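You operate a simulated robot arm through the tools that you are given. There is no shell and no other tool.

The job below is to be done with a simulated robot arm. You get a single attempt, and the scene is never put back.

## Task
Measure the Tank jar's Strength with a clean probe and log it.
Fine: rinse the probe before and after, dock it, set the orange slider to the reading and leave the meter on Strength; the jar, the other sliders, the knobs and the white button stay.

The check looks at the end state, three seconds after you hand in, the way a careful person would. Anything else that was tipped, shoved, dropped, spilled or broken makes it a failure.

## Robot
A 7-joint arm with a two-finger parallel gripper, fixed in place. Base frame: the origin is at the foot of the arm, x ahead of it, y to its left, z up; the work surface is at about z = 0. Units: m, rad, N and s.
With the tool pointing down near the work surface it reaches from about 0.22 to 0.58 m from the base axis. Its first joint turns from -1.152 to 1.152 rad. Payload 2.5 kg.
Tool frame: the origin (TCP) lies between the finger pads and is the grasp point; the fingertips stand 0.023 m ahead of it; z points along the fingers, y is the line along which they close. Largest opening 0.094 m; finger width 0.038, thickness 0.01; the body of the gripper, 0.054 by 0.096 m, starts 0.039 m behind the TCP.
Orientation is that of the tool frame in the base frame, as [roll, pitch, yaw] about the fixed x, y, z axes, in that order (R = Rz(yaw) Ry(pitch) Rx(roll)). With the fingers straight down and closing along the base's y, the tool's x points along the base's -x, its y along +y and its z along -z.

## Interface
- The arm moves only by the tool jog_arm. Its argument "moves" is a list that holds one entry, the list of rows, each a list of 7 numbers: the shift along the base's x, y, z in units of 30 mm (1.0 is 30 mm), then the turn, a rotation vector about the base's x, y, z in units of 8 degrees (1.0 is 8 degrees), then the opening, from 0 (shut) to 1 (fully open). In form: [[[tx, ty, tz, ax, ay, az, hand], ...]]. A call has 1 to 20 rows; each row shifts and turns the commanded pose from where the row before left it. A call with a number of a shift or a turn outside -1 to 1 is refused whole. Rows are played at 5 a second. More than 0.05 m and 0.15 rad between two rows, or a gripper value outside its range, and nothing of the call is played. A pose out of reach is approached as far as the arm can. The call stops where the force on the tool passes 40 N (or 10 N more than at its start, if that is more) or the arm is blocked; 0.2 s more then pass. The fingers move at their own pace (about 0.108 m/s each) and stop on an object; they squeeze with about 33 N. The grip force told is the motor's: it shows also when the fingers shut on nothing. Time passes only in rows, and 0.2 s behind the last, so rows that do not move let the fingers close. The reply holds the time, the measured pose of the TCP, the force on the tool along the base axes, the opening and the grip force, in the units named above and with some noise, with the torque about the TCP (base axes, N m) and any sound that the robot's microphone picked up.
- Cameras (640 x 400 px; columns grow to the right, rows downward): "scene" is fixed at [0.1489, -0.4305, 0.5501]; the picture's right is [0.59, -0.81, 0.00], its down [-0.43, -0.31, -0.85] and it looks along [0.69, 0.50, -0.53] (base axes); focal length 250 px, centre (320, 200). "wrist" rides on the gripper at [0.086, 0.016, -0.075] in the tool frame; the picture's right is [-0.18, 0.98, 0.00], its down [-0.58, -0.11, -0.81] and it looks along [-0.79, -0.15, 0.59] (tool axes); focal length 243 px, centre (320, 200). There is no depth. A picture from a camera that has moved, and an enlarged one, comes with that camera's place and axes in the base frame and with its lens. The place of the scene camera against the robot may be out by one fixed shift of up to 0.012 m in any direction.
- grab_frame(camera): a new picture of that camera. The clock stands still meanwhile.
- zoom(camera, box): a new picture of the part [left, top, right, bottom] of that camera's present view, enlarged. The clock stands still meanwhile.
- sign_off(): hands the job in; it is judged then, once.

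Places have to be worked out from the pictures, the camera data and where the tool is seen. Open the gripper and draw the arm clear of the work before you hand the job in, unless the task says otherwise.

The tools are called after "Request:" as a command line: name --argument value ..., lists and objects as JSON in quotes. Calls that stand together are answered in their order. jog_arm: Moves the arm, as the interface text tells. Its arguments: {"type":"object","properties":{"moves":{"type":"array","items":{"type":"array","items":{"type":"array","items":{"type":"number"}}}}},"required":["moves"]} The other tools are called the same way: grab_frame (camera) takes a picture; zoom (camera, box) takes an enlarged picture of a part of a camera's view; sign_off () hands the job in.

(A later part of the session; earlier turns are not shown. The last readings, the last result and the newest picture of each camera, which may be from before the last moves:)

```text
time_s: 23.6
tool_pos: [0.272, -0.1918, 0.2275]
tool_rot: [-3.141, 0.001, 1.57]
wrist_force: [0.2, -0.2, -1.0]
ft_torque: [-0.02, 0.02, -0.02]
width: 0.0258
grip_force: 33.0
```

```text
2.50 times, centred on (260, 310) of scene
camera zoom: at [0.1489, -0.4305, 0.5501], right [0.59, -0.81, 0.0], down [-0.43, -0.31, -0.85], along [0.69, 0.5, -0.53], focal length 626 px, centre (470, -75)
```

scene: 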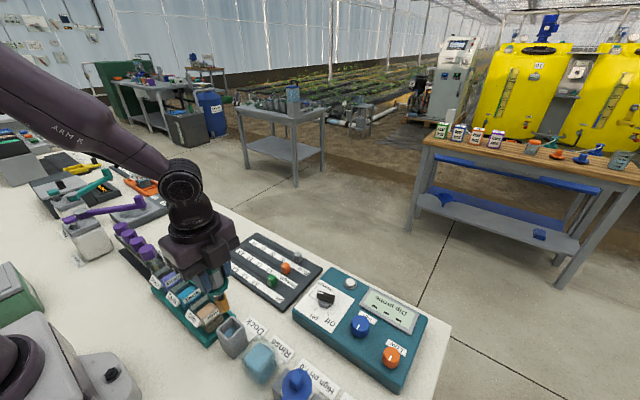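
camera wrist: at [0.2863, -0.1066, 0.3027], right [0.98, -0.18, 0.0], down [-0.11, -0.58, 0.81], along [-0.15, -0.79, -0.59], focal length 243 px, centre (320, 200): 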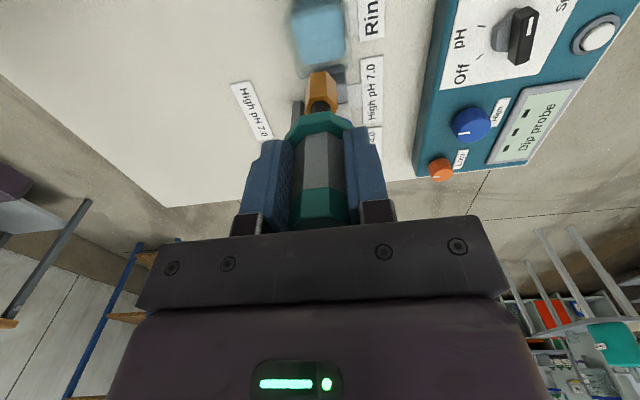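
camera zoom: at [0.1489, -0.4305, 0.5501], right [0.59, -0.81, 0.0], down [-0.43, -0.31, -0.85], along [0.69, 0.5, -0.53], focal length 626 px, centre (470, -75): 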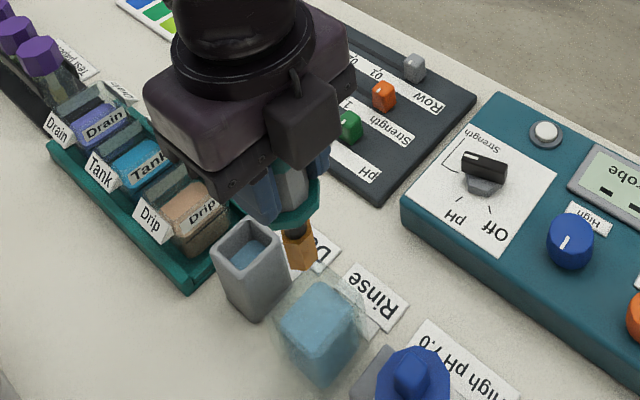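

Rinse water surface is about z = 0.05, centred at ≈ (0.269, -0.193), with an opening of about 45 mm. I'll centre and lower the tip into the water, with the collar staying above the rim.

Request:
jog_arm --moves '[[[-0.08, -0.05, -0.8, 0, 0, 0, 0], [0, 0, -0.8, 0, 0, 0, 0], [0, 0, -0.6, 0, 0, 0, 0], [0, 0, -0.6, 0, 0, 0, 0], [0, 0, 0, 0, 0, 0, 0]]]'

Request:
zoom --camera "wrist" --box '[240, 0, 440, 200]'

Request:
zoom --camera "scene" --box '[180, 260, 320, 400]'

```text
time_s: 24.8
tool_pos: [0.2672, -0.1945, 0.1437]
tool_rot: [-3.14, 0.001, 1.571]
wrist_force: [-0.4, 0.0, -0.9]
ft_torque: [-0.04, -0.01, -0.03]
width: 0.0256
grip_force: 32.7
```

```text
2.00 times, centred on (340, 100) of wrist
camera zoom: at [0.2832, -0.1086, 0.2195], right [0.98, -0.18, 0.0], down [-0.11, -0.58, 0.81], along [-0.15, -0.79, -0.59], focal length 485 px, centre (280, 400)
```

zoom: 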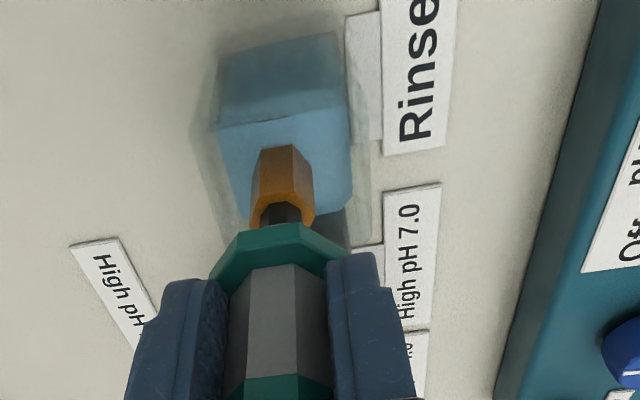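

```text
2.86 times, centred on (250, 330) of scene
camera zoom: at [0.1489, -0.4305, 0.5501], right [0.59, -0.81, 0.0], down [-0.43, -0.31, -0.85], along [0.69, 0.5, -0.53], focal length 715 px, centre (520, -171)
```

zoom: 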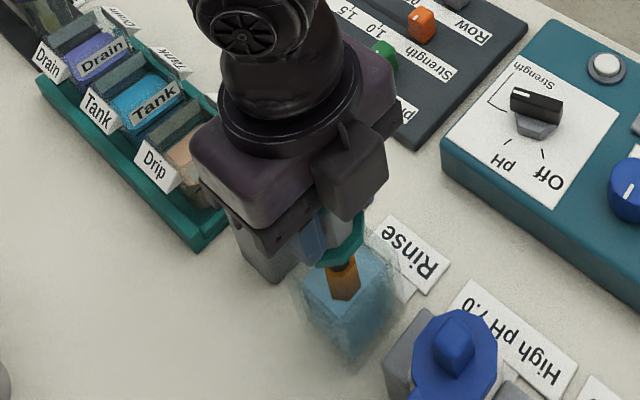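

The tip is centred over the water. I'll lower it 27 mm into the water, bob a little and dwell, then look.

Request:
jog_arm --moves '[[[0, 0, -0.3, 0, 0, 0, 0], [0, 0, -0.3, 0, 0, 0, 0], [0, 0, -0.3, 0, 0, 0, 0], [0, 0, 0, 0, 0, 0, 0], [0, 0, 0, 0, 0, 0, 0], [0, 0, 0, 0, 0, 0, 0]]]'

Request:
zoom --camera "wrist" --box '[240, 0, 440, 200]'

Request:
zoom --camera "scene" --box '[200, 260, 420, 400]'

```text
time_s: 26.2
tool_pos: [0.2677, -0.1947, 0.1172]
tool_rot: [-3.141, 0.001, 1.571]
wrist_force: [-0.4, -0.2, -2.3]
ft_torque: [-0.01, -0.03, 0.01]
width: 0.0258
grip_force: 32.8
```

```text
2.00 times, centred on (340, 100) of wrist
camera zoom: at [0.2838, -0.1089, 0.1913], right [0.98, -0.18, 0.0], down [-0.11, -0.58, 0.81], along [-0.15, -0.79, -0.59], focal length 485 px, centre (280, 400)
```

zoom: 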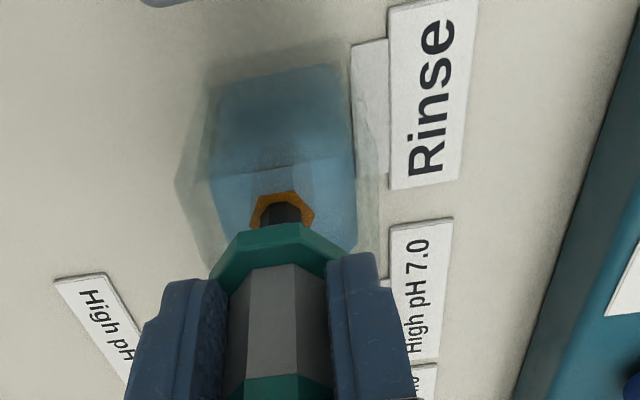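

```text
2.86 times, centred on (310, 330) of scene
camera zoom: at [0.1489, -0.4305, 0.5501], right [0.59, -0.81, 0.0], down [-0.43, -0.31, -0.85], along [0.69, 0.5, -0.53], focal length 715 px, centre (349, -171)
```

zoom: 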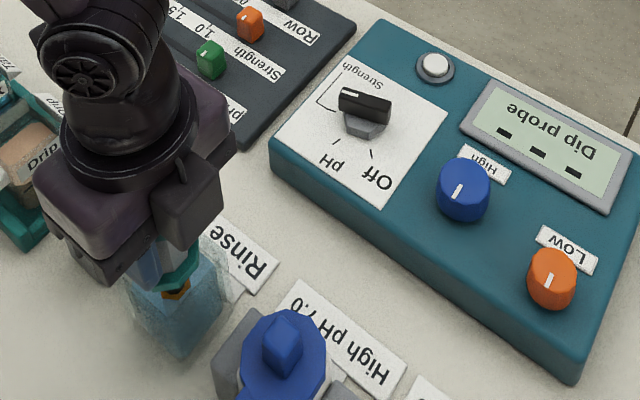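

The orange tip is just submerged with no contact forces, and the meter still says "Dip probe". I'll go 8 mm deeper, swirl gently and dwell so that it's properly rinsed.

Request:
jog_arm --moves '[[[0, 0, -0.27, 0, 0, 0, 0], [0.1, 0, 0, 0, 0, 0, 0], [-0.1, 0.1, 0, 0, 0, 0, 0], [-0.1, -0.1, 0, 0, 0, 0, 0], [0.1, 0, 0, 0, 0, 0, 0], [0, 0, 0, 0, 0, 0, 0], [0, 0, 0, 0, 0, 0, 0], [0, 0, 0, 0, 0, 0, 0], [0, 0, 0, 0, 0, 0, 0], [0, 0, 0, 0, 0, 0, 0]]]'

Request:
zoom --camera "wrist" --box '[240, 0, 440, 200]'

Request:
zoom --camera "scene" --box '[200, 260, 420, 400]'

```text
time_s: 28.4
tool_pos: [0.2684, -0.1943, 0.1071]
tool_rot: [3.141, -0.001, 1.57]
wrist_force: [-0.1, -0.4, -1.0]
ft_torque: [-0.04, -0.01, 0.02]
width: 0.0256
grip_force: 32.4
```

```text
2.00 times, centred on (340, 100) of wrist
camera zoom: at [0.2843, -0.108, 0.1829], right [0.98, -0.18, 0.0], down [-0.11, -0.58, 0.81], along [-0.15, -0.79, -0.59], focal length 485 px, centre (280, 400)
```

zoom: 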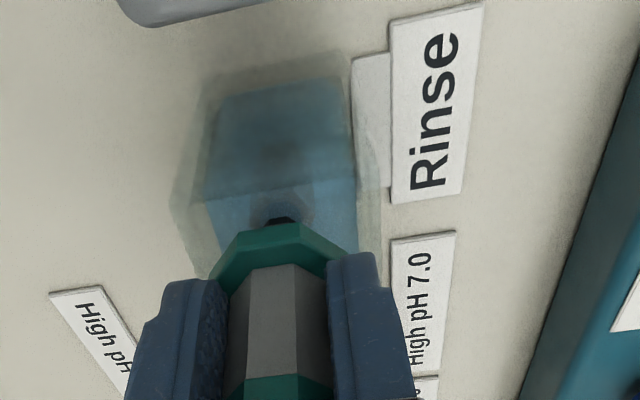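

```text
2.86 times, centred on (310, 330) of scene
camera zoom: at [0.1489, -0.4305, 0.5501], right [0.59, -0.81, 0.0], down [-0.43, -0.31, -0.85], along [0.69, 0.5, -0.53], focal length 715 px, centre (349, -171)
```

zoom: 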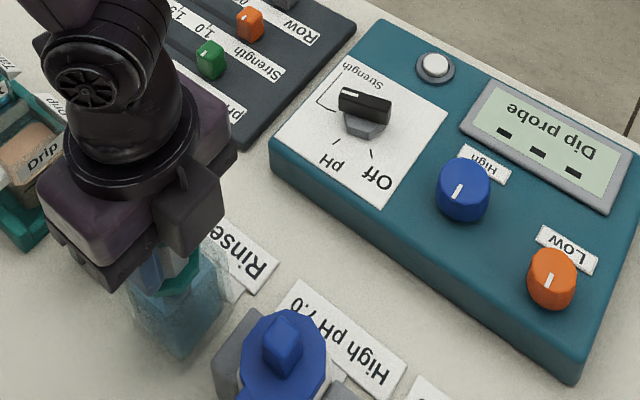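

The tip is fully under water and has been rinsed for several seconds. I'll lift it out straight and carry it high over to the Tank jar.

Request:
jog_arm --moves '[[[0, 0, 0.4, 0, 0, 0, 0], [0, 0, 0.6, 0, 0, 0, 0], [0, 0, 0.8, 0, 0, 0, 0], [0, 0, 0.8, 0, 0, 0, 0], [0, 0, 0.8, 0, 0, 0, 0], [0, 0, 0.5, 0, 0, 0, 0], [0, 0, 0, 0, 0, 0, 0], [0, 0.5, 0, 0, 0, 0, 0], [0, 0.9, 0, 0, 0, 0, 0], [0, 0.9, 0, 0, 0, 0, 0], [0, 0.9, 0, 0, 0, 0, 0], [0, 0.9, 0, 0, 0, 0, 0], [0, 0.9, 0, 0, 0, 0, 0], [0, 0.9, 0, 0, 0, 0, 0], [0, 0.9, 0, 0, 0, 0, 0], [0, 0.9, 0, 0, 0, 0, 0], [0, 0.45, 0, 0, 0, 0, 0], [0, 0, 0, 0, 0, 0, 0]]]'

Request:
grab_frame --camera "wrist"

Request:
zoom --camera "wrist" --box '[220, 0, 420, 180]'

Request:
zoom --camera "scene" --box '[120, 200, 280, 360]'

```text
time_s: 32.2
tool_pos: [0.2673, 0.0496, 0.2237]
tool_rot: [3.141, 0.001, 1.572]
wrist_force: [-0.3, 0.3, -1.2]
ft_torque: [0.0, -0.02, 0.01]
width: 0.0254
grip_force: 32.8
```

```text
taken
camera wrist: at [0.2836, 0.1365, 0.2986], right [0.98, -0.18, 0.0], down [-0.11, -0.58, 0.81], along [-0.15, -0.79, -0.59], focal length 243 px, centre (320, 200)
```

wrist: 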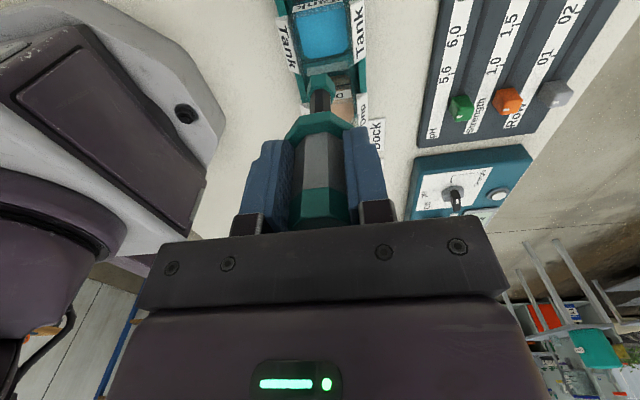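

```text
2.22 times, centred on (320, 90) of wrist
camera zoom: at [0.2836, 0.1365, 0.2986], right [0.98, -0.18, 0.0], down [-0.11, -0.58, 0.81], along [-0.15, -0.79, -0.59], focal length 539 px, centre (320, 444)
```

zoom: 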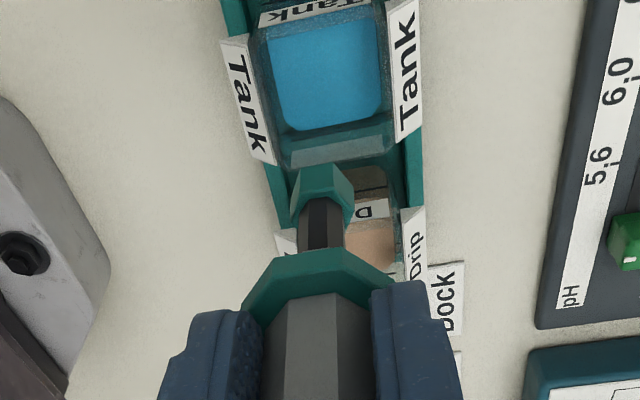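

```text
2.50 times, centred on (200, 280) of scene
camera zoom: at [0.1489, -0.4305, 0.5501], right [0.59, -0.81, 0.0], down [-0.43, -0.31, -0.85], along [0.69, 0.5, -0.53], focal length 626 px, centre (620, 0)
```

zoom: 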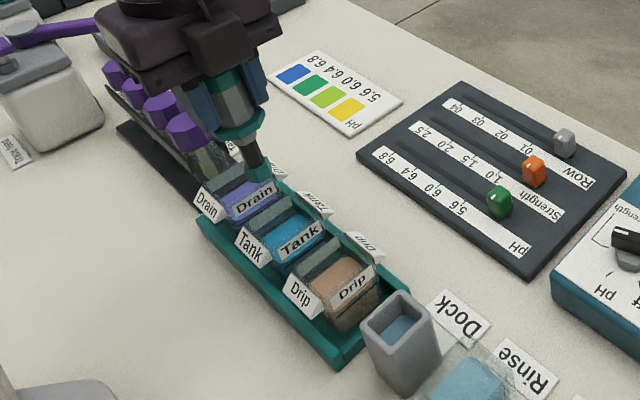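

The tip has turned from orange to teal, so the rinse cleaned it. The Tank's liquid surface is at z ≈ 0.05, centred near (0.269, 0.050), and the probe is over it. I'll descend until the tip is just above the rim and check.

Request:
jog_arm --moves '[[[0, 0, -0.8, 0, 0, 0, 0], [0, 0, -0.7, 0, 0, 0, 0], [0, 0, -0.6, 0, 0, 0, 0], [0, 0, 0, 0, 0, 0, 0]]]'

Request:
zoom --camera "wrist" --box '[220, 0, 420, 180]'

Request:
zoom --camera "scene" --box '[120, 210, 260, 350]'

```text
time_s: 33.2
tool_pos: [0.2687, 0.0499, 0.1612]
tool_rot: [3.141, 0.0, 1.573]
wrist_force: [-0.2, 0.0, -1.2]
ft_torque: [0.0, 0.01, 0.03]
width: 0.0258
grip_force: 32.4
```

```text
2.22 times, centred on (320, 90) of wrist
camera zoom: at [0.2836, 0.1361, 0.2354], right [0.98, -0.18, 0.0], down [-0.11, -0.58, 0.81], along [-0.15, -0.79, -0.59], focal length 539 px, centre (320, 444)
```

zoom: 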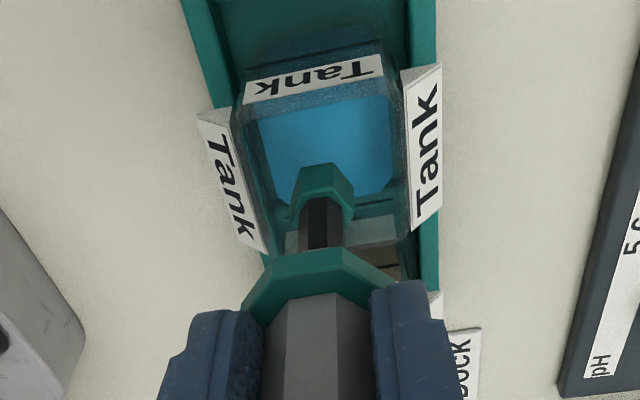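

```text
2.86 times, centred on (190, 280) of scene
camera zoom: at [0.1489, -0.4305, 0.5501], right [0.59, -0.81, 0.0], down [-0.43, -0.31, -0.85], along [0.69, 0.5, -0.53], focal length 715 px, centre (691, -29)
```

zoom: 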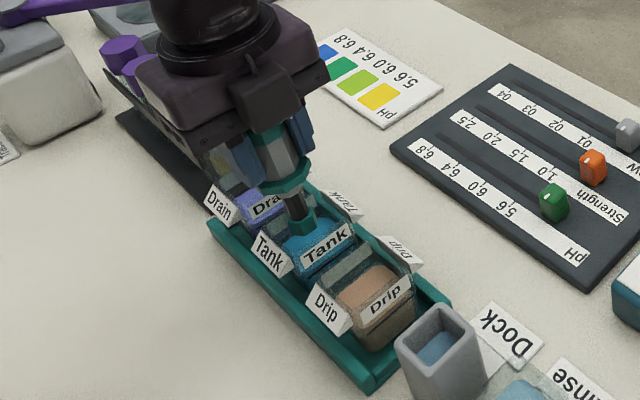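

The tip is over the middle of the Tank opening, 2–3 mm off at most. I'll lower it into the liquid in small steps.

Request:
jog_arm --moves '[[[0.07, 0, -0.4, 0, 0, 0, 0], [0, 0, -0.4, 0, 0, 0, 0], [0, 0, -0.4, 0, 0, 0, 0], [0, 0, -0.4, 0, 0, 0, 0], [0, 0, 0, 0, 0, 0, 0], [0, 0, 0, 0, 0, 0, 0]]]'

Request:
zoom --camera "wrist" --box '[220, 0, 420, 180]'

Request:
zoom --camera "scene" --box '[340, 270, 440, 350]'

Request:
zoom --camera "scene" --box '[120, 210, 260, 350]'

```text
time_s: 34.6
tool_pos: [0.2717, 0.0506, 0.1129]
tool_rot: [-3.14, -0.001, 1.567]
wrist_force: [0.1, 0.1, -1.8]
ft_torque: [0.01, -0.01, -0.03]
width: 0.0256
grip_force: 33.4
```

```text
2.22 times, centred on (320, 90) of wrist
camera zoom: at [0.287, 0.1363, 0.1884], right [0.98, -0.18, 0.0], down [-0.11, -0.58, 0.81], along [-0.15, -0.79, -0.59], focal length 539 px, centre (320, 444)
```

zoom: 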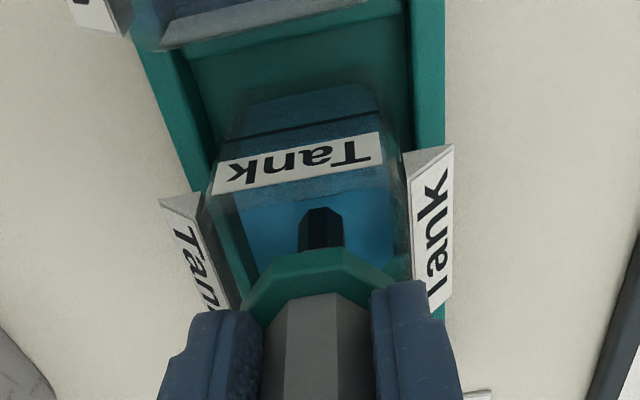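

```text
5.00 times, centred on (390, 310) of scene
camera zoom: at [0.1489, -0.4305, 0.5501], right [0.59, -0.81, 0.0], down [-0.43, -0.31, -0.85], along [0.69, 0.5, -0.53], focal length 1251 px, centre (-30, -350)
```

zoom: 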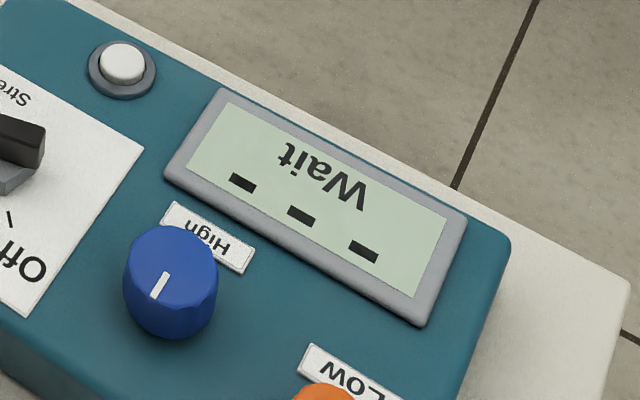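

```text
2.86 times, centred on (190, 280) of scene
camera zoom: at [0.1489, -0.4305, 0.5501], right [0.59, -0.81, 0.0], down [-0.43, -0.31, -0.85], along [0.69, 0.5, -0.53], focal length 715 px, centre (691, -29)
```

zoom: 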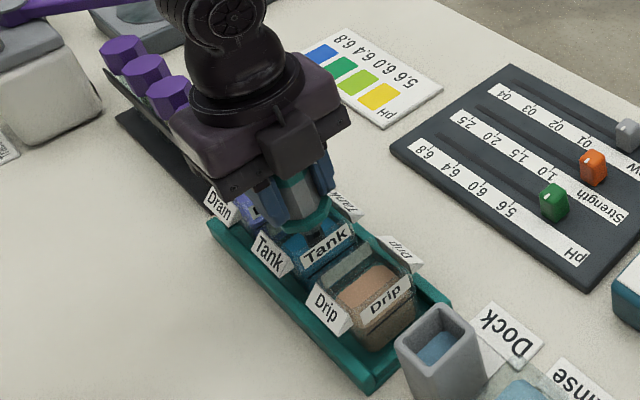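

The display says "Wait", so the probe is immersed and settling. I'll hold still for 4 s.

Request:
jog_arm --moves '[[[0, 0, 0, 0, 0, 0, 0], [0, 0, 0, 0, 0, 0, 0], [0, 0, 0, 0, 0, 0, 0], [0, 0, 0, 0, 0, 0, 0], [0, 0, 0, 0, 0, 0, 0], [0, 0, 0, 0, 0, 0, 0], [0, 0, 0, 0, 0, 0, 0], [0, 0, 0, 0, 0, 0, 0], [0, 0, 0, 0, 0, 0, 0], [0, 0, 0, 0, 0, 0, 0], [0, 0, 0, 0, 0, 0, 0], [0, 0, 0, 0, 0, 0, 0], [0, 0, 0, 0, 0, 0, 0], [0, 0, 0, 0, 0, 0, 0], [0, 0, 0, 0, 0, 0, 0], [0, 0, 0, 0, 0, 0, 0], [0, 0, 0, 0, 0, 0, 0], [0, 0, 0, 0, 0, 0, 0], [0, 0, 0, 0, 0, 0, 0], [0, 0, 0, 0, 0, 0, 0]]]'

Request:
zoom --camera "scene" --box '[340, 270, 440, 350]'

```text
time_s: 38.8
tool_pos: [0.2717, 0.0494, 0.1137]
tool_rot: [3.14, -0.001, 1.57]
wrist_force: [-0.2, -0.4, -1.3]
ft_torque: [-0.01, -0.01, -0.04]
width: 0.0258
grip_force: 33.1
```

```text
5.00 times, centred on (390, 310) of scene
camera zoom: at [0.1489, -0.4305, 0.5501], right [0.59, -0.81, 0.0], down [-0.43, -0.31, -0.85], along [0.69, 0.5, -0.53], focal length 1251 px, centre (-30, -350)
```

zoom: 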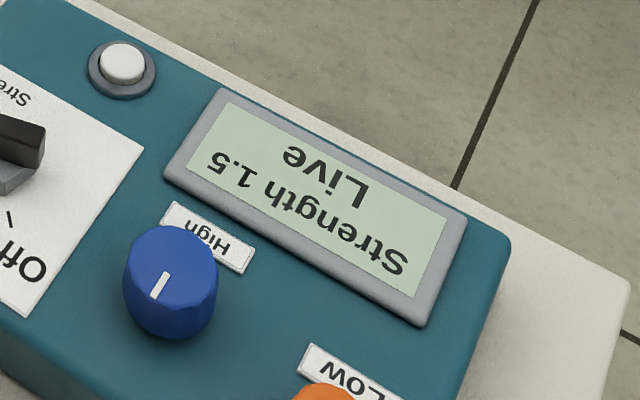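

The display reads "Strength 1.5 / Live". I'll hold a few seconds more and re-read at higher zoom to make sure it's steady.

Request:
jog_arm --moves '[[[0, 0, 0, 0, 0, 0, 0], [0, 0, 0, 0, 0, 0, 0], [0, 0, 0, 0, 0, 0, 0], [0, 0, 0, 0, 0, 0, 0], [0, 0, 0, 0, 0, 0, 0], [0, 0, 0, 0, 0, 0, 0], [0, 0, 0, 0, 0, 0, 0], [0, 0, 0, 0, 0, 0, 0], [0, 0, 0, 0, 0, 0, 0], [0, 0, 0, 0, 0, 0, 0], [0, 0, 0, 0, 0, 0, 0], [0, 0, 0, 0, 0, 0, 0], [0, 0, 0, 0, 0, 0, 0], [0, 0, 0, 0, 0, 0, 0], [0, 0, 0, 0, 0, 0, 0], [0, 0, 0, 0, 0, 0, 0], [0, 0, 0, 0, 0, 0, 0], [0, 0, 0, 0, 0, 0, 0], [0, 0, 0, 0, 0, 0, 0], [0, 0, 0, 0, 0, 0, 0]]]'

Request:
zoom --camera "scene" --box '[365, 283, 415, 333]'

```text
time_s: 43.0
tool_pos: [0.271, 0.0511, 0.1138]
tool_rot: [3.142, 0.0, 1.573]
wrist_force: [0.0, -0.1, -1.4]
ft_torque: [0.01, -0.04, 0.0]
width: 0.0256
grip_force: 32.7
```

```text
8.00 times, centred on (390, 308) of scene
camera zoom: at [0.1489, -0.4305, 0.5501], right [0.59, -0.81, 0.0], down [-0.43, -0.31, -0.85], along [0.69, 0.5, -0.53], focal length 2002 px, centre (-240, -664)
```

zoom: 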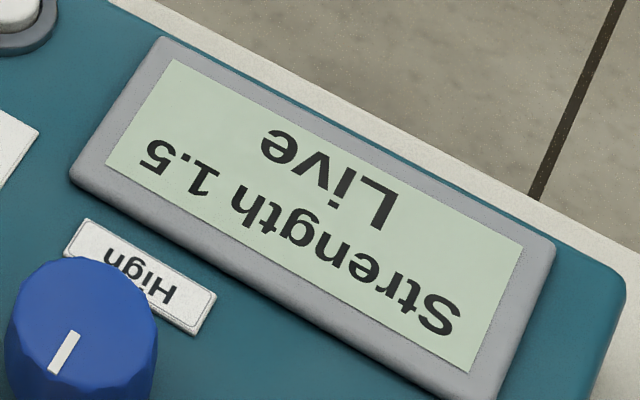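

The reading is steady. I'll zoom tighter on the digits to be certain of them.

Request:
zoom --camera "scene" --box '[372, 295, 392, 310]'

```text
16.00 times, centred on (382, 302) of scene
camera zoom: at [0.1489, -0.4305, 0.5501], right [0.59, -0.81, 0.0], down [-0.43, -0.31, -0.85], along [0.69, 0.5, -0.53], focal length 4004 px, centre (-672, -1440)
```

zoom: 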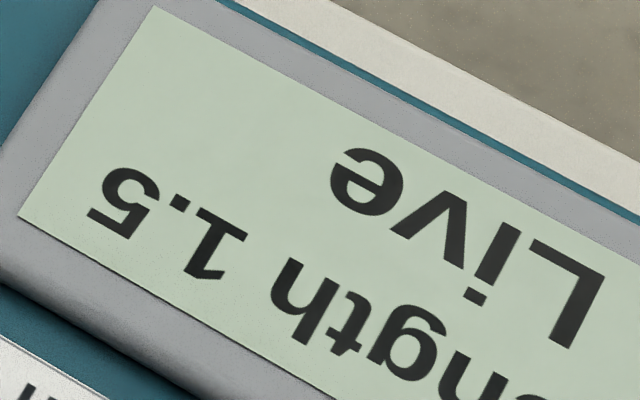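

The reading is clearly 1.5. I'll lift the probe straight out of the Tank jar, pause so it drains there, then carry it high back to Rinse.

Request:
jog_arm --moves '[[[0, 0, 0.4, 0, 0, 0, 0], [0, 0, 0.5, 0, 0, 0, 0], [0, 0, 0.6, 0, 0, 0, 0], [0, 0, 0, 0, 0, 0, 0], [0, 0, 0, 0, 0, 0, 0], [0, 0, 0, 0, 0, 0, 0], [0, 0, 0.8, 0, 0, 0, 0], [0, 0, 0.8, 0, 0, 0, 0], [0, 0, 0.57, 0, 0, 0, 0], [0, 0, 0, 0, 0, 0, 0]]]'

Request:
zoom --camera "scene" --box '[120, 200, 280, 360]'

Request:
zoom --camera "wrist" --box '[220, 0, 420, 180]'

```text
time_s: 45.2
tool_pos: [0.2708, 0.0486, 0.2252]
tool_rot: [3.141, 0.0, 1.571]
wrist_force: [0.2, -0.1, -0.9]
ft_torque: [0.01, 0.01, -0.01]
width: 0.0258
grip_force: 32.7
```

```text
2.50 times, centred on (200, 280) of scene
camera zoom: at [0.1489, -0.4305, 0.5501], right [0.59, -0.81, 0.0], down [-0.43, -0.31, -0.85], along [0.69, 0.5, -0.53], focal length 626 px, centre (620, 0)
```

zoom: 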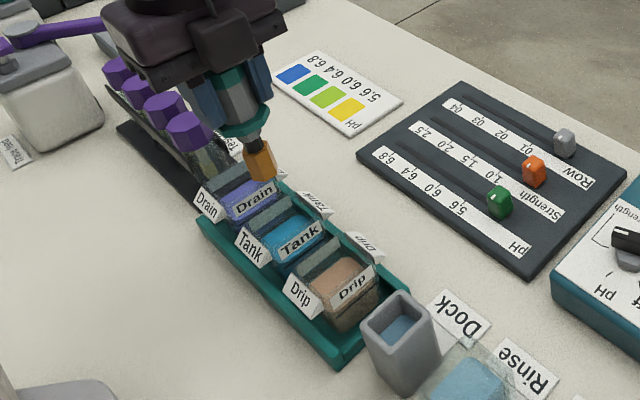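

```text
2.22 times, centred on (320, 90) of wrist
camera zoom: at [0.2873, 0.1353, 0.2999], right [0.98, -0.18, 0.0], down [-0.11, -0.58, 0.81], along [-0.15, -0.79, -0.59], focal length 539 px, centre (320, 444)
```

zoom: 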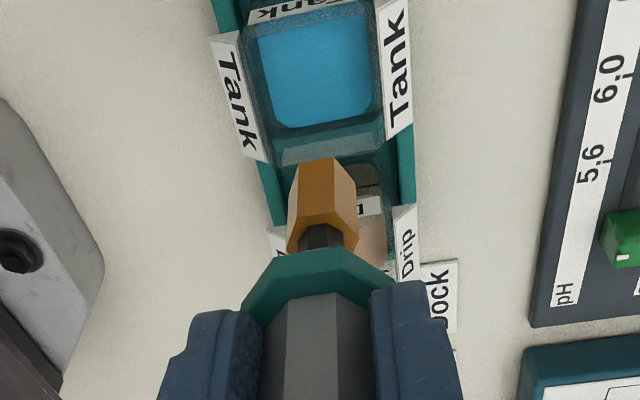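

The tip is orange again (used), and the jar hasn't moved. I'll carry the probe back over Rinse at the earlier offset.

Request:
jog_arm --moves '[[[-0.07, -0.5, 0.03, 0, 0, 0, 0], [0, -0.9, 0, 0, 0, 0, 0], [0, -0.9, 0, 0, 0, 0, 0], [0, -0.9, 0, 0, 0, 0, 0], [0, -0.9, 0, 0, 0, 0, 0], [0, -0.9, 0, 0, 0, 0, 0], [0, -0.9, 0, 0, 0, 0, 0], [0, -0.9, 0, 0, 0, 0, 0], [0, -0.9, 0, 0, 0, 0, 0], [0, -0.45, 0, 0, 0, 0, 0], [0, 0, 0, 0, 0, 0, 0], [0, 0, -0.8, 0, 0, 0, 0], [0, 0, -0.8, 0, 0, 0, 0], [0, 0, -0.8, 0, 0, 0, 0], [0, 0, -0.3, 0, 0, 0, 0], [0, 0, 0, 0, 0, 0, 0]]]'

Request:
zoom --camera "wrist" --box '[240, 0, 440, 200]'

```text
time_s: 48.6
tool_pos: [0.2674, -0.1944, 0.144]
tool_rot: [3.141, 0.001, 1.572]
wrist_force: [-0.4, -0.3, -1.0]
ft_torque: [-0.02, 0.01, 0.01]
width: 0.0257
grip_force: 32.7
```

```text
2.00 times, centred on (340, 100) of wrist
camera zoom: at [0.2829, -0.1076, 0.2189], right [0.98, -0.18, 0.0], down [-0.11, -0.58, 0.81], along [-0.15, -0.79, -0.59], focal length 485 px, centre (280, 400)
```

zoom: 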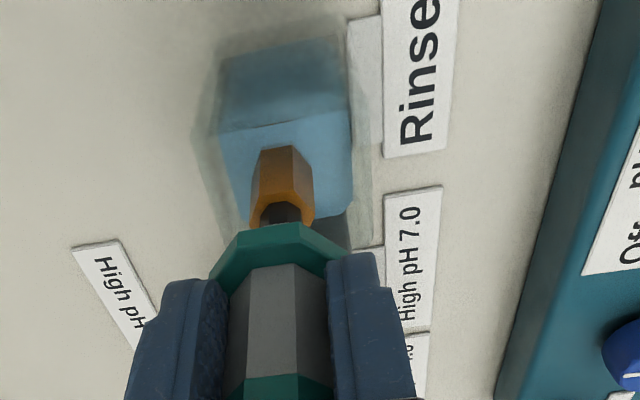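

The tip is again centred over the rinse water. I'll dip to the same depth as before, swirl, and dwell, then lift out.

Request:
jog_arm --moves '[[[0, 0, -0.3, 0, 0, 0, 0], [0, 0, -0.3, 0, 0, 0, 0], [0, 0, -0.3, 0, 0, 0, 0], [0, 0, -0.3, 0, 0, 0, 0], [0.1, 0, 0, 0, 0, 0, 0], [-0.1, 0.1, 0, 0, 0, 0, 0], [-0.1, -0.1, 0, 0, 0, 0, 0], [0.1, 0, 0, 0, 0, 0, 0], [0, 0, 0, 0, 0, 0, 0], [0, 0, 0, 0, 0, 0, 0], [0, 0, 0, 0, 0, 0, 0], [0, 0, 0, 0, 0, 0, 0], [0, 0, 0, 0, 0, 0, 0], [0, 0, 0, 0, 0, 0, 0], [0, 0, 0, 0, 0, 0, 0], [0, 0, 0, 0, 0, 0, 0], [0, 0, 0, 0, 0, 0, 0], [0, 0, 0, 0, 0, 0, 0]]]'

Request:
zoom --camera "wrist" --box '[240, 0, 440, 200]'

```text
time_s: 52.4
tool_pos: [0.2677, -0.1942, 0.1073]
tool_rot: [-3.141, -0.001, 1.57]
wrist_force: [-0.4, -0.1, -1.5]
ft_torque: [0.01, -0.03, 0.0]
width: 0.0258
grip_force: 33.0
```

```text
2.00 times, centred on (340, 100) of wrist
camera zoom: at [0.2842, -0.1078, 0.1827], right [0.98, -0.18, 0.0], down [-0.11, -0.58, 0.81], along [-0.15, -0.79, -0.59], focal length 485 px, centre (280, 400)
```

zoom: 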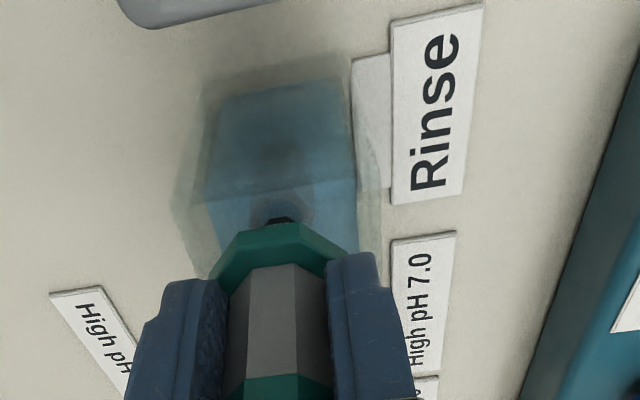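

Rinsed for over 3 s. I'll lift out and move back above the dock at the reference x, y, and check the tip's colour and the alignment.

Request:
jog_arm --moves '[[[0, 0, 0.4, 0, 0, 0, 0], [0, 0, 0.6, 0, 0, 0, 0], [0, 0, 0.8, 0, 0, 0, 0], [0, 0, 0.8, 0, 0, 0, 0], [0, 0, 0.8, 0, 0, 0, 0], [0, 0, 0.47, 0, 0, 0, 0], [0, 0, 0, 0, 0, 0, 0], [0.08, 0.7, 0, 0, 0, 0, 0], [0, 0.7, 0, 0, 0, 0, 0], [0, 0.7, 0, 0, 0, 0, 0], [0, 0.65, 0, 0, 0, 0, 0], [0, 0, 0, 0, 0, 0, 0], [0, 0, 0, 0, 0, 0, 0]]]'

Request:
zoom --camera "wrist" --box '[220, 0, 420, 180]'

Request:
zoom --camera "scene" --box '[160, 210, 320, 370]'

```text
time_s: 55.2
tool_pos: [0.2707, -0.1112, 0.2233]
tool_rot: [-3.14, 0.0, 1.57]
wrist_force: [-0.4, -0.2, -1.4]
ft_torque: [-0.01, -0.02, 0.02]
width: 0.0259
grip_force: 32.8
```

```text
2.22 times, centred on (320, 90) of wrist
camera zoom: at [0.2863, -0.0252, 0.2984], right [0.98, -0.18, 0.0], down [-0.11, -0.58, 0.81], along [-0.15, -0.79, -0.59], focal length 539 px, centre (320, 444)
```

zoom: 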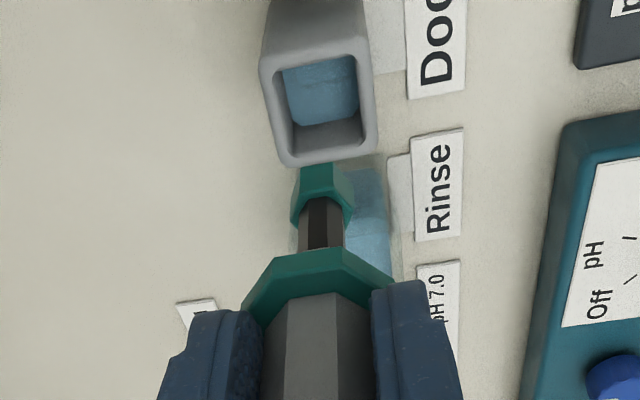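

```text
2.50 times, centred on (240, 290) of scene
camera zoom: at [0.1489, -0.4305, 0.5501], right [0.59, -0.81, 0.0], down [-0.43, -0.31, -0.85], along [0.69, 0.5, -0.53], focal length 626 px, centre (520, -25)
```

zoom: 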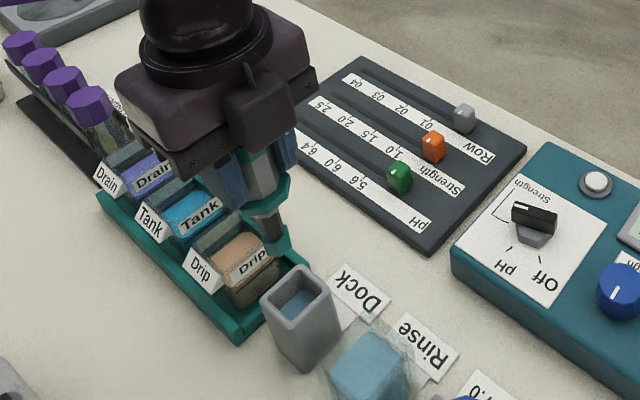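

The tip is teal (clean) again, and the probe stands over the dock at the reference position. I'll lower it straight down to where I picked it up.

Request:
jog_arm --moves '[[[0, 0, -0.8, 0, 0, 0, 0], [0, 0, -0.7, 0, 0, 0, 0], [0, 0, -0.6, 0, 0, 0, 0], [0, 0, -0.6, 0, 0, 0, 0], [0, 0, -0.5, 0, 0, 0, 0], [0, 0, -0.4, 0, 0, 0, 0], [0, 0, -0.3, 0, 0, 0, 0], [0, 0, 0, 0, 0, 0, 0]]]'

Request:
zoom --camera "wrist" --box '[200, 0, 440, 240]'

Request:
zoom --camera "scene" --box '[180, 270, 300, 390]'

```text
time_s: 57.0
tool_pos: [0.2711, -0.1117, 0.1066]
tool_rot: [3.141, -0.001, 1.573]
wrist_force: [0.2, 0.1, -1.7]
ft_torque: [-0.01, 0.0, -0.02]
width: 0.0257
grip_force: 33.6
```

```text
1.67 times, centred on (320, 120) of wrist
camera zoom: at [0.2872, -0.0254, 0.1815], right [0.98, -0.18, 0.0], down [-0.11, -0.58, 0.81], along [-0.15, -0.79, -0.59], focal length 404 px, centre (320, 333)
```

zoom: 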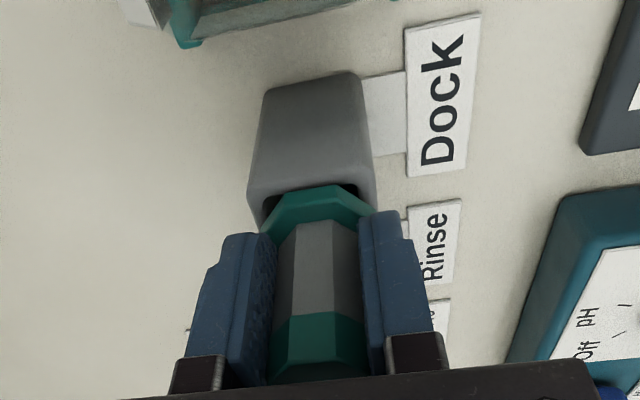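

```text
3.33 times, centred on (240, 330) of scene
camera zoom: at [0.1489, -0.4305, 0.5501], right [0.59, -0.81, 0.0], down [-0.43, -0.31, -0.85], along [0.69, 0.5, -0.53], focal length 834 px, centre (587, -233)
```

zoom: 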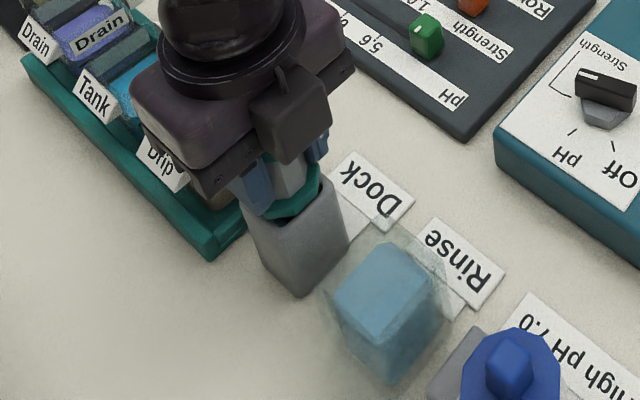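

No contact yet, 3 mm above the seated height. I'll lower the last 3 mm and check the force.

Request:
jog_arm --moves '[[[0, 0, -0.06, 0, 0, 0, 0], [0, 0, -0.04, 0, 0, 0, 0], [0, 0, 0, 0, 0, 0, 0]]]'

```text
time_s: 57.8
tool_pos: [0.2715, -0.1124, 0.103]
tool_rot: [3.141, 0.001, 1.571]
wrist_force: [-0.2, 0.1, -1.7]
ft_torque: [-0.04, 0.0, 0.0]
width: 0.0256
grip_force: 32.9
```

The weight is still mostly on the gripper; I'll lower another millimetre to be sure it's seated before releasing.

Request:
jog_arm --moves '[[[0, 0, -0.03, 0, 0, 0, 0], [0, 0, 0, 0, 0, 0, 0], [0, 0, 0, 0, 0, 0, 0]]]'

```text
time_s: 58.6
tool_pos: [0.27, -0.1116, 0.1047]
tool_rot: [3.141, 0.0, 1.572]
wrist_force: [-1.6, 0.5, 5.6]
ft_torque: [-0.08, 0.09, -0.04]
width: 0.0256
grip_force: 33.2
```

Fz is now +5.6 N, so the probe is seated. I'll open the fingers and rise straight up.

Request:
jog_arm --moves '[[[0, 0, 0, 0, 0, 0, 0.35], [0, 0, 0, 0, 0, 0, 0.5], [0, 0, 0, 0, 0, 0, 0.6], [0, 0, 0.4, 0, 0, 0, 0.6], [0, 0, 0.8, 0, 0, 0, 0.6], [0, 0, 0.9, 0, 0, 0, 0.6], [0, 0, 0.9, 0, 0, 0, 0.6], [0, 0, 0.9, 0, 0, 0, 0.6], [0, 0, 0.9, 0, 0, 0, 0.6], [0, 0, 0, 0, 0, 0, 0.6]]]'

Request:
grab_frame --camera "wrist"

Request:
zoom --camera "scene" --box '[160, 240, 320, 390]'

```text
time_s: 60.8
tool_pos: [0.2698, -0.1122, 0.2482]
tool_rot: [-3.142, -0.001, 1.57]
wrist_force: [-0.7, 0.2, -0.4]
ft_torque: [0.02, 0.03, -0.03]
width: 0.0566
grip_force: 0.0
```

```text
taken
camera wrist: at [0.2855, -0.0265, 0.323], right [0.98, -0.18, 0.0], down [-0.11, -0.58, 0.81], along [-0.15, -0.79, -0.59], focal length 243 px, centre (320, 200)
```

wrist: 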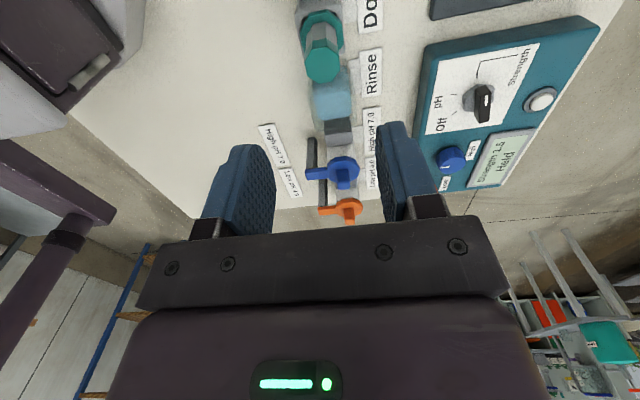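

```text
2.67 times, centred on (240, 315) of scene
camera zoom: at [0.1489, -0.4305, 0.5501], right [0.59, -0.81, 0.0], down [-0.43, -0.31, -0.85], along [0.69, 0.5, -0.53], focal length 667 px, centre (533, -107)
```

zoom: 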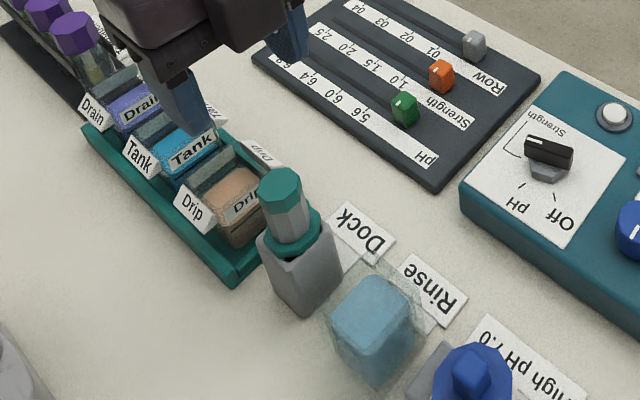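

The probe is docked. The display shows a held value, so I'll zoom to read it.

Request:
zoom --camera "wrist" --box '[465, 125, 545, 195]'

Request:
zoom --camera "scene" --box '[365, 283, 415, 333]'

```text
5.71 times, centred on (505, 160) of wrist
camera zoom: at [0.2855, -0.0265, 0.323], right [0.98, -0.18, 0.0], down [-0.11, -0.58, 0.81], along [-0.15, -0.79, -0.59], focal length 1386 px, centre (-737, 429)
```

zoom: 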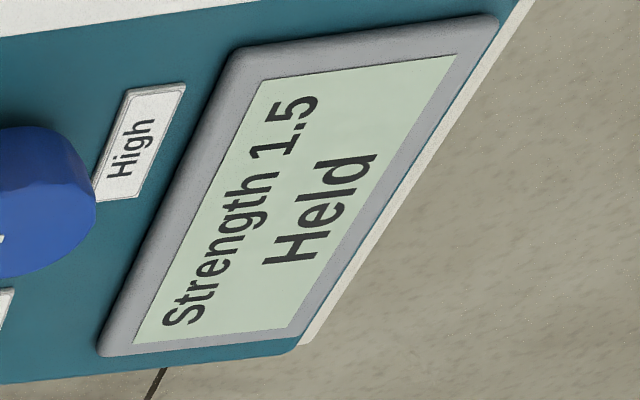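

```text
8.00 times, centred on (390, 308) of scene
camera zoom: at [0.1489, -0.4305, 0.5501], right [0.59, -0.81, 0.0], down [-0.43, -0.31, -0.85], along [0.69, 0.5, -0.53], focal length 2002 px, centre (-240, -664)
```

zoom: 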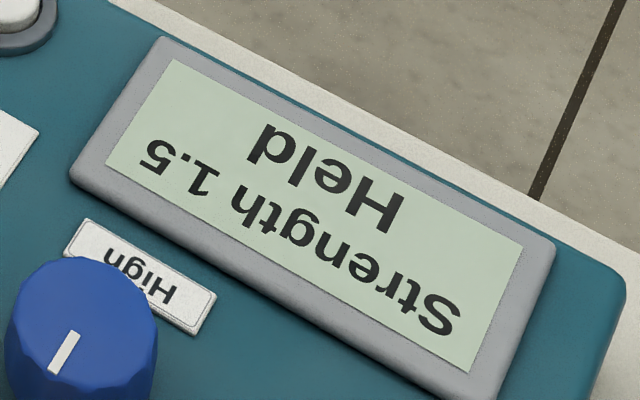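

Held at "Strength 1.5". Next is the orange slider, which I judge to be at about (0.472, -0.067), with the 1.5 tick at y ≈ 0.0095. I'll move there, turning back so the fingers close along y, and look.

Request:
jog_arm --moves '[[[0.436, 0.134, -0.123, 0, 0, 0.865, 0.6], [0.436, 0.134, -0.123, 0, 0, 0.865, 0.6], [0.436, 0.134, -0.123, 0, 0, 0.865, 0.6], [0.436, 0.134, -0.123, 0, 0, 0.865, 0.6], [0.436, 0.134, -0.123, 0, 0, 0.865, 0.6], [0.436, 0.134, -0.123, 0, 0, 0.865, 0.6], [0.436, 0.134, -0.123, 0, 0, 0.865, 0.6], [0.436, 0.134, -0.123, 0, 0, 0.865, 0.6], [0.436, 0.134, -0.123, 0, 0, 0.865, 0.6], [0.436, 0.134, -0.123, 0, 0, 0.865, 0.6], [0.436, 0.134, -0.123, 0, 0, 0.865, 0.6], [0.436, 0.134, -0.123, 0, 0, 0.865, 0.6], [0.436, 0.134, -0.123, 0, 0, 0.87, 0.6], [0, 0, 0, 0, 0, 0, 0.6]]]'

Request:
grab_frame --camera "wrist"

Request:
zoom --camera "wrist" --box '[260, 0, 560, 180]'

Request:
zoom --camera "scene" --box '[210, 220, 330, 320]'

```text
time_s: 63.8
tool_pos: [0.4416, -0.0594, 0.1986]
tool_rot: [-3.141, 0.002, -3.139]
wrist_force: [-0.2, 0.4, 0.4]
ft_torque: [-0.01, 0.0, 0.01]
width: 0.0564
grip_force: 0.1
```

```text
taken
camera wrist: at [0.3552, -0.0438, 0.2735], right [0.18, 0.98, 0.0], down [0.58, -0.11, 0.81], along [0.79, -0.15, -0.59], focal length 243 px, centre (320, 200)
```

wrist: 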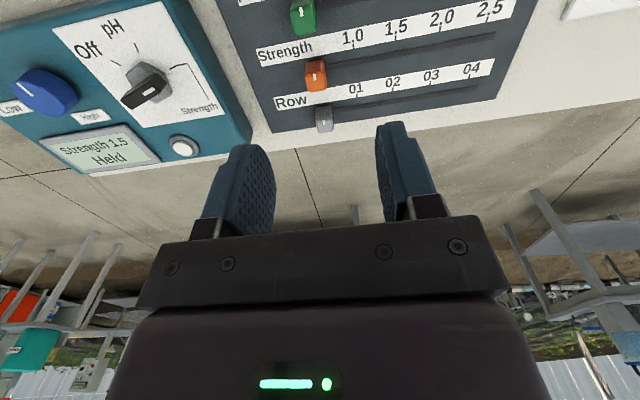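

```text
2.13 times, centred on (410, 90) of wrist
camera zoom: at [0.3552, -0.0438, 0.2735], right [0.18, 0.98, 0.0], down [0.58, -0.11, 0.81], along [0.79, -0.15, -0.59], focal length 518 px, centre (128, 435)
```

zoom: 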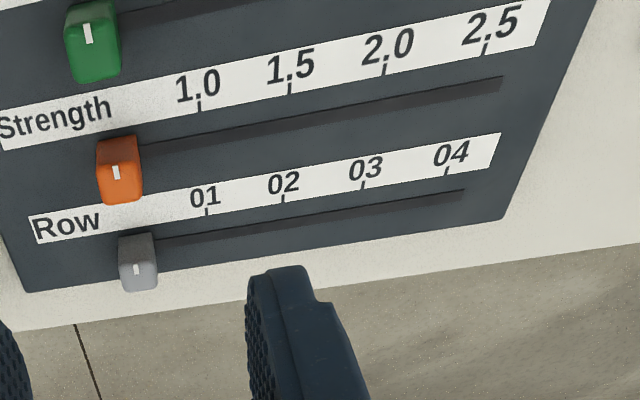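

```text
4.00 times, centred on (270, 270) of scene
camera zoom: at [0.1489, -0.4305, 0.5501], right [0.59, -0.81, 0.0], down [-0.43, -0.31, -0.85], along [0.69, 0.5, -0.53], focal length 1001 px, centre (520, -80)
```

zoom: 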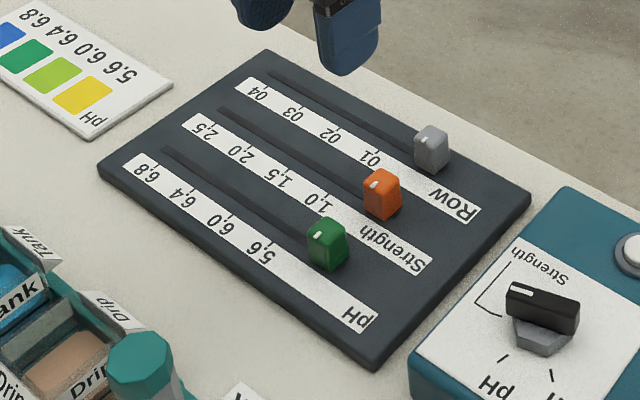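

The slider scale's ticks lie at y ≈ -0.030, 0.010, 0.050 and 0.090 (40 mm per 0.5). The orange slider is centred at about (0.475, -0.070), top z ≈ 0.04. I'll hover just above it and check.

Request:
jog_arm --moves '[[[0.278, -0.0925, -0.82, 0, 0, 0, 0.6], [0.278, -0.0925, -0.82, 0, 0, 0, 0.6], [0.278, -0.0925, -0.82, 0, 0, 0, 0.6], [0.278, -0.0925, -0.82, 0, 0, 0, 0.5], [0, 0, 0, 0, 0, 0, 0.5]]]'

Request:
grab_frame --camera "wrist"

Request:
zoom --camera "wrist" --box '[200, 20, 440, 200]'

Request:
zoom --camera "scene" --box '[210, 220, 330, 320]'

```text
time_s: 65.0
tool_pos: [0.4748, -0.0695, 0.1008]
tool_rot: [-3.141, 0.0, -3.141]
wrist_force: [0.6, 1.1, -0.1]
ft_torque: [0.01, 0.01, 0.0]
width: 0.0469
grip_force: 0.1
```

```text
taken
camera wrist: at [0.3884, -0.0539, 0.1756], right [0.18, 0.98, 0.0], down [0.58, -0.11, 0.81], along [0.79, -0.15, -0.59], focal length 243 px, centre (320, 200)
```

wrist: 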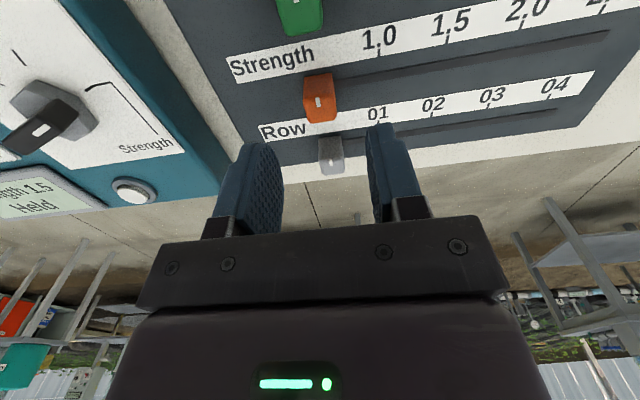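

```text
2.22 times, centred on (320, 110) of wrist
camera zoom: at [0.3884, -0.0539, 0.1756], right [0.18, 0.98, 0.0], down [0.58, -0.11, 0.81], along [0.79, -0.15, -0.59], focal length 539 px, centre (320, 400)
```

zoom: 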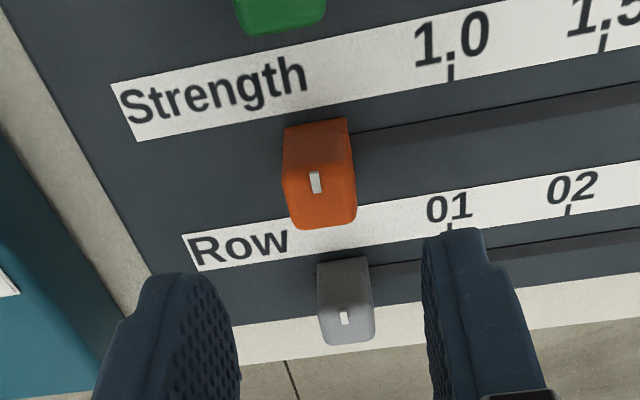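

```text
4.00 times, centred on (270, 270) of scene
camera zoom: at [0.1489, -0.4305, 0.5501], right [0.59, -0.81, 0.0], down [-0.43, -0.31, -0.85], along [0.69, 0.5, -0.53], focal length 1001 px, centre (520, -80)
```

zoom: 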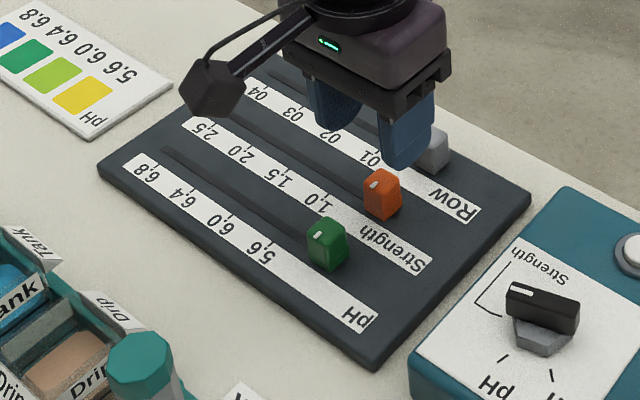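

The slider is centred between the fingers to within 1 mm. I'll descend to TCP z ≈ 0.046, with the tips clear of the board, and close on the slider.

Request:
jog_arm --moves '[[[0, 0, -0.6, 0, 0, 0, 0.5], [0, 0, -0.6, 0, 0, 0, 0.5], [0, 0, -0.6, 0, 0, 0, 0.5], [0, 0, 0, 0, 0, 0, 0.3], [0, 0, 0, 0, 0, 0, 0.2], [0, 0, 0, 0, 0, 0, 0.1], [0, 0, 0, 0, 0, 0, 0.1]]]'

Request:
zoom --camera "wrist" --box '[200, 20, 440, 200]'

Request:
zoom --camera "scene" --box '[210, 220, 330, 320]'

```text
time_s: 66.6
tool_pos: [0.4753, -0.0696, 0.0473]
tool_rot: [-3.141, 0.0, -3.141]
wrist_force: [6.1, 3.9, -5.3]
ft_torque: [0.05, 0.13, -0.02]
width: 0.0194
grip_force: 45.4
```

```text
2.22 times, centred on (320, 110) of wrist
camera zoom: at [0.3886, -0.0545, 0.1208], right [0.18, 0.98, 0.0], down [0.58, -0.11, 0.81], along [0.79, -0.15, -0.59], focal length 539 px, centre (320, 400)
```

zoom: 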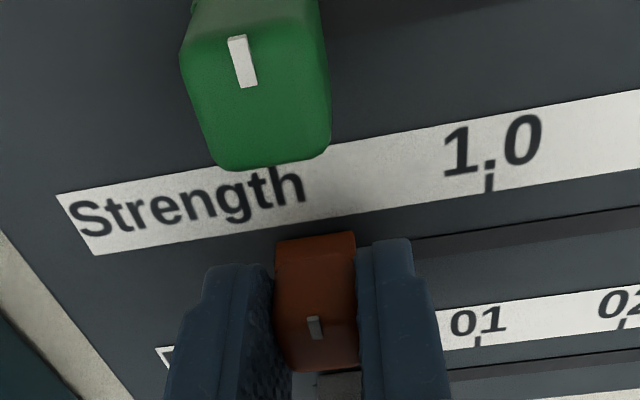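

```text
4.00 times, centred on (270, 270) of scene
camera zoom: at [0.1489, -0.4305, 0.5501], right [0.59, -0.81, 0.0], down [-0.43, -0.31, -0.85], along [0.69, 0.5, -0.53], focal length 1001 px, centre (520, -80)
```

zoom: 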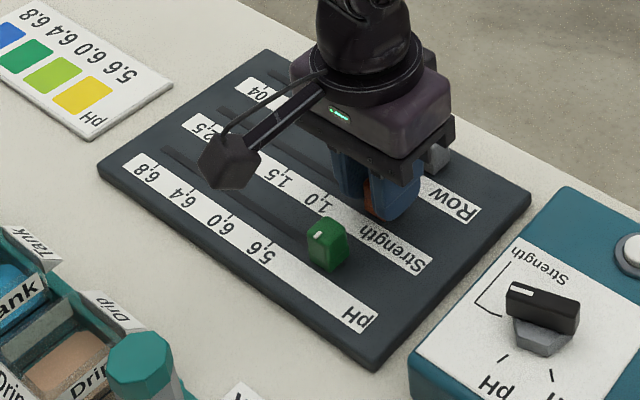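

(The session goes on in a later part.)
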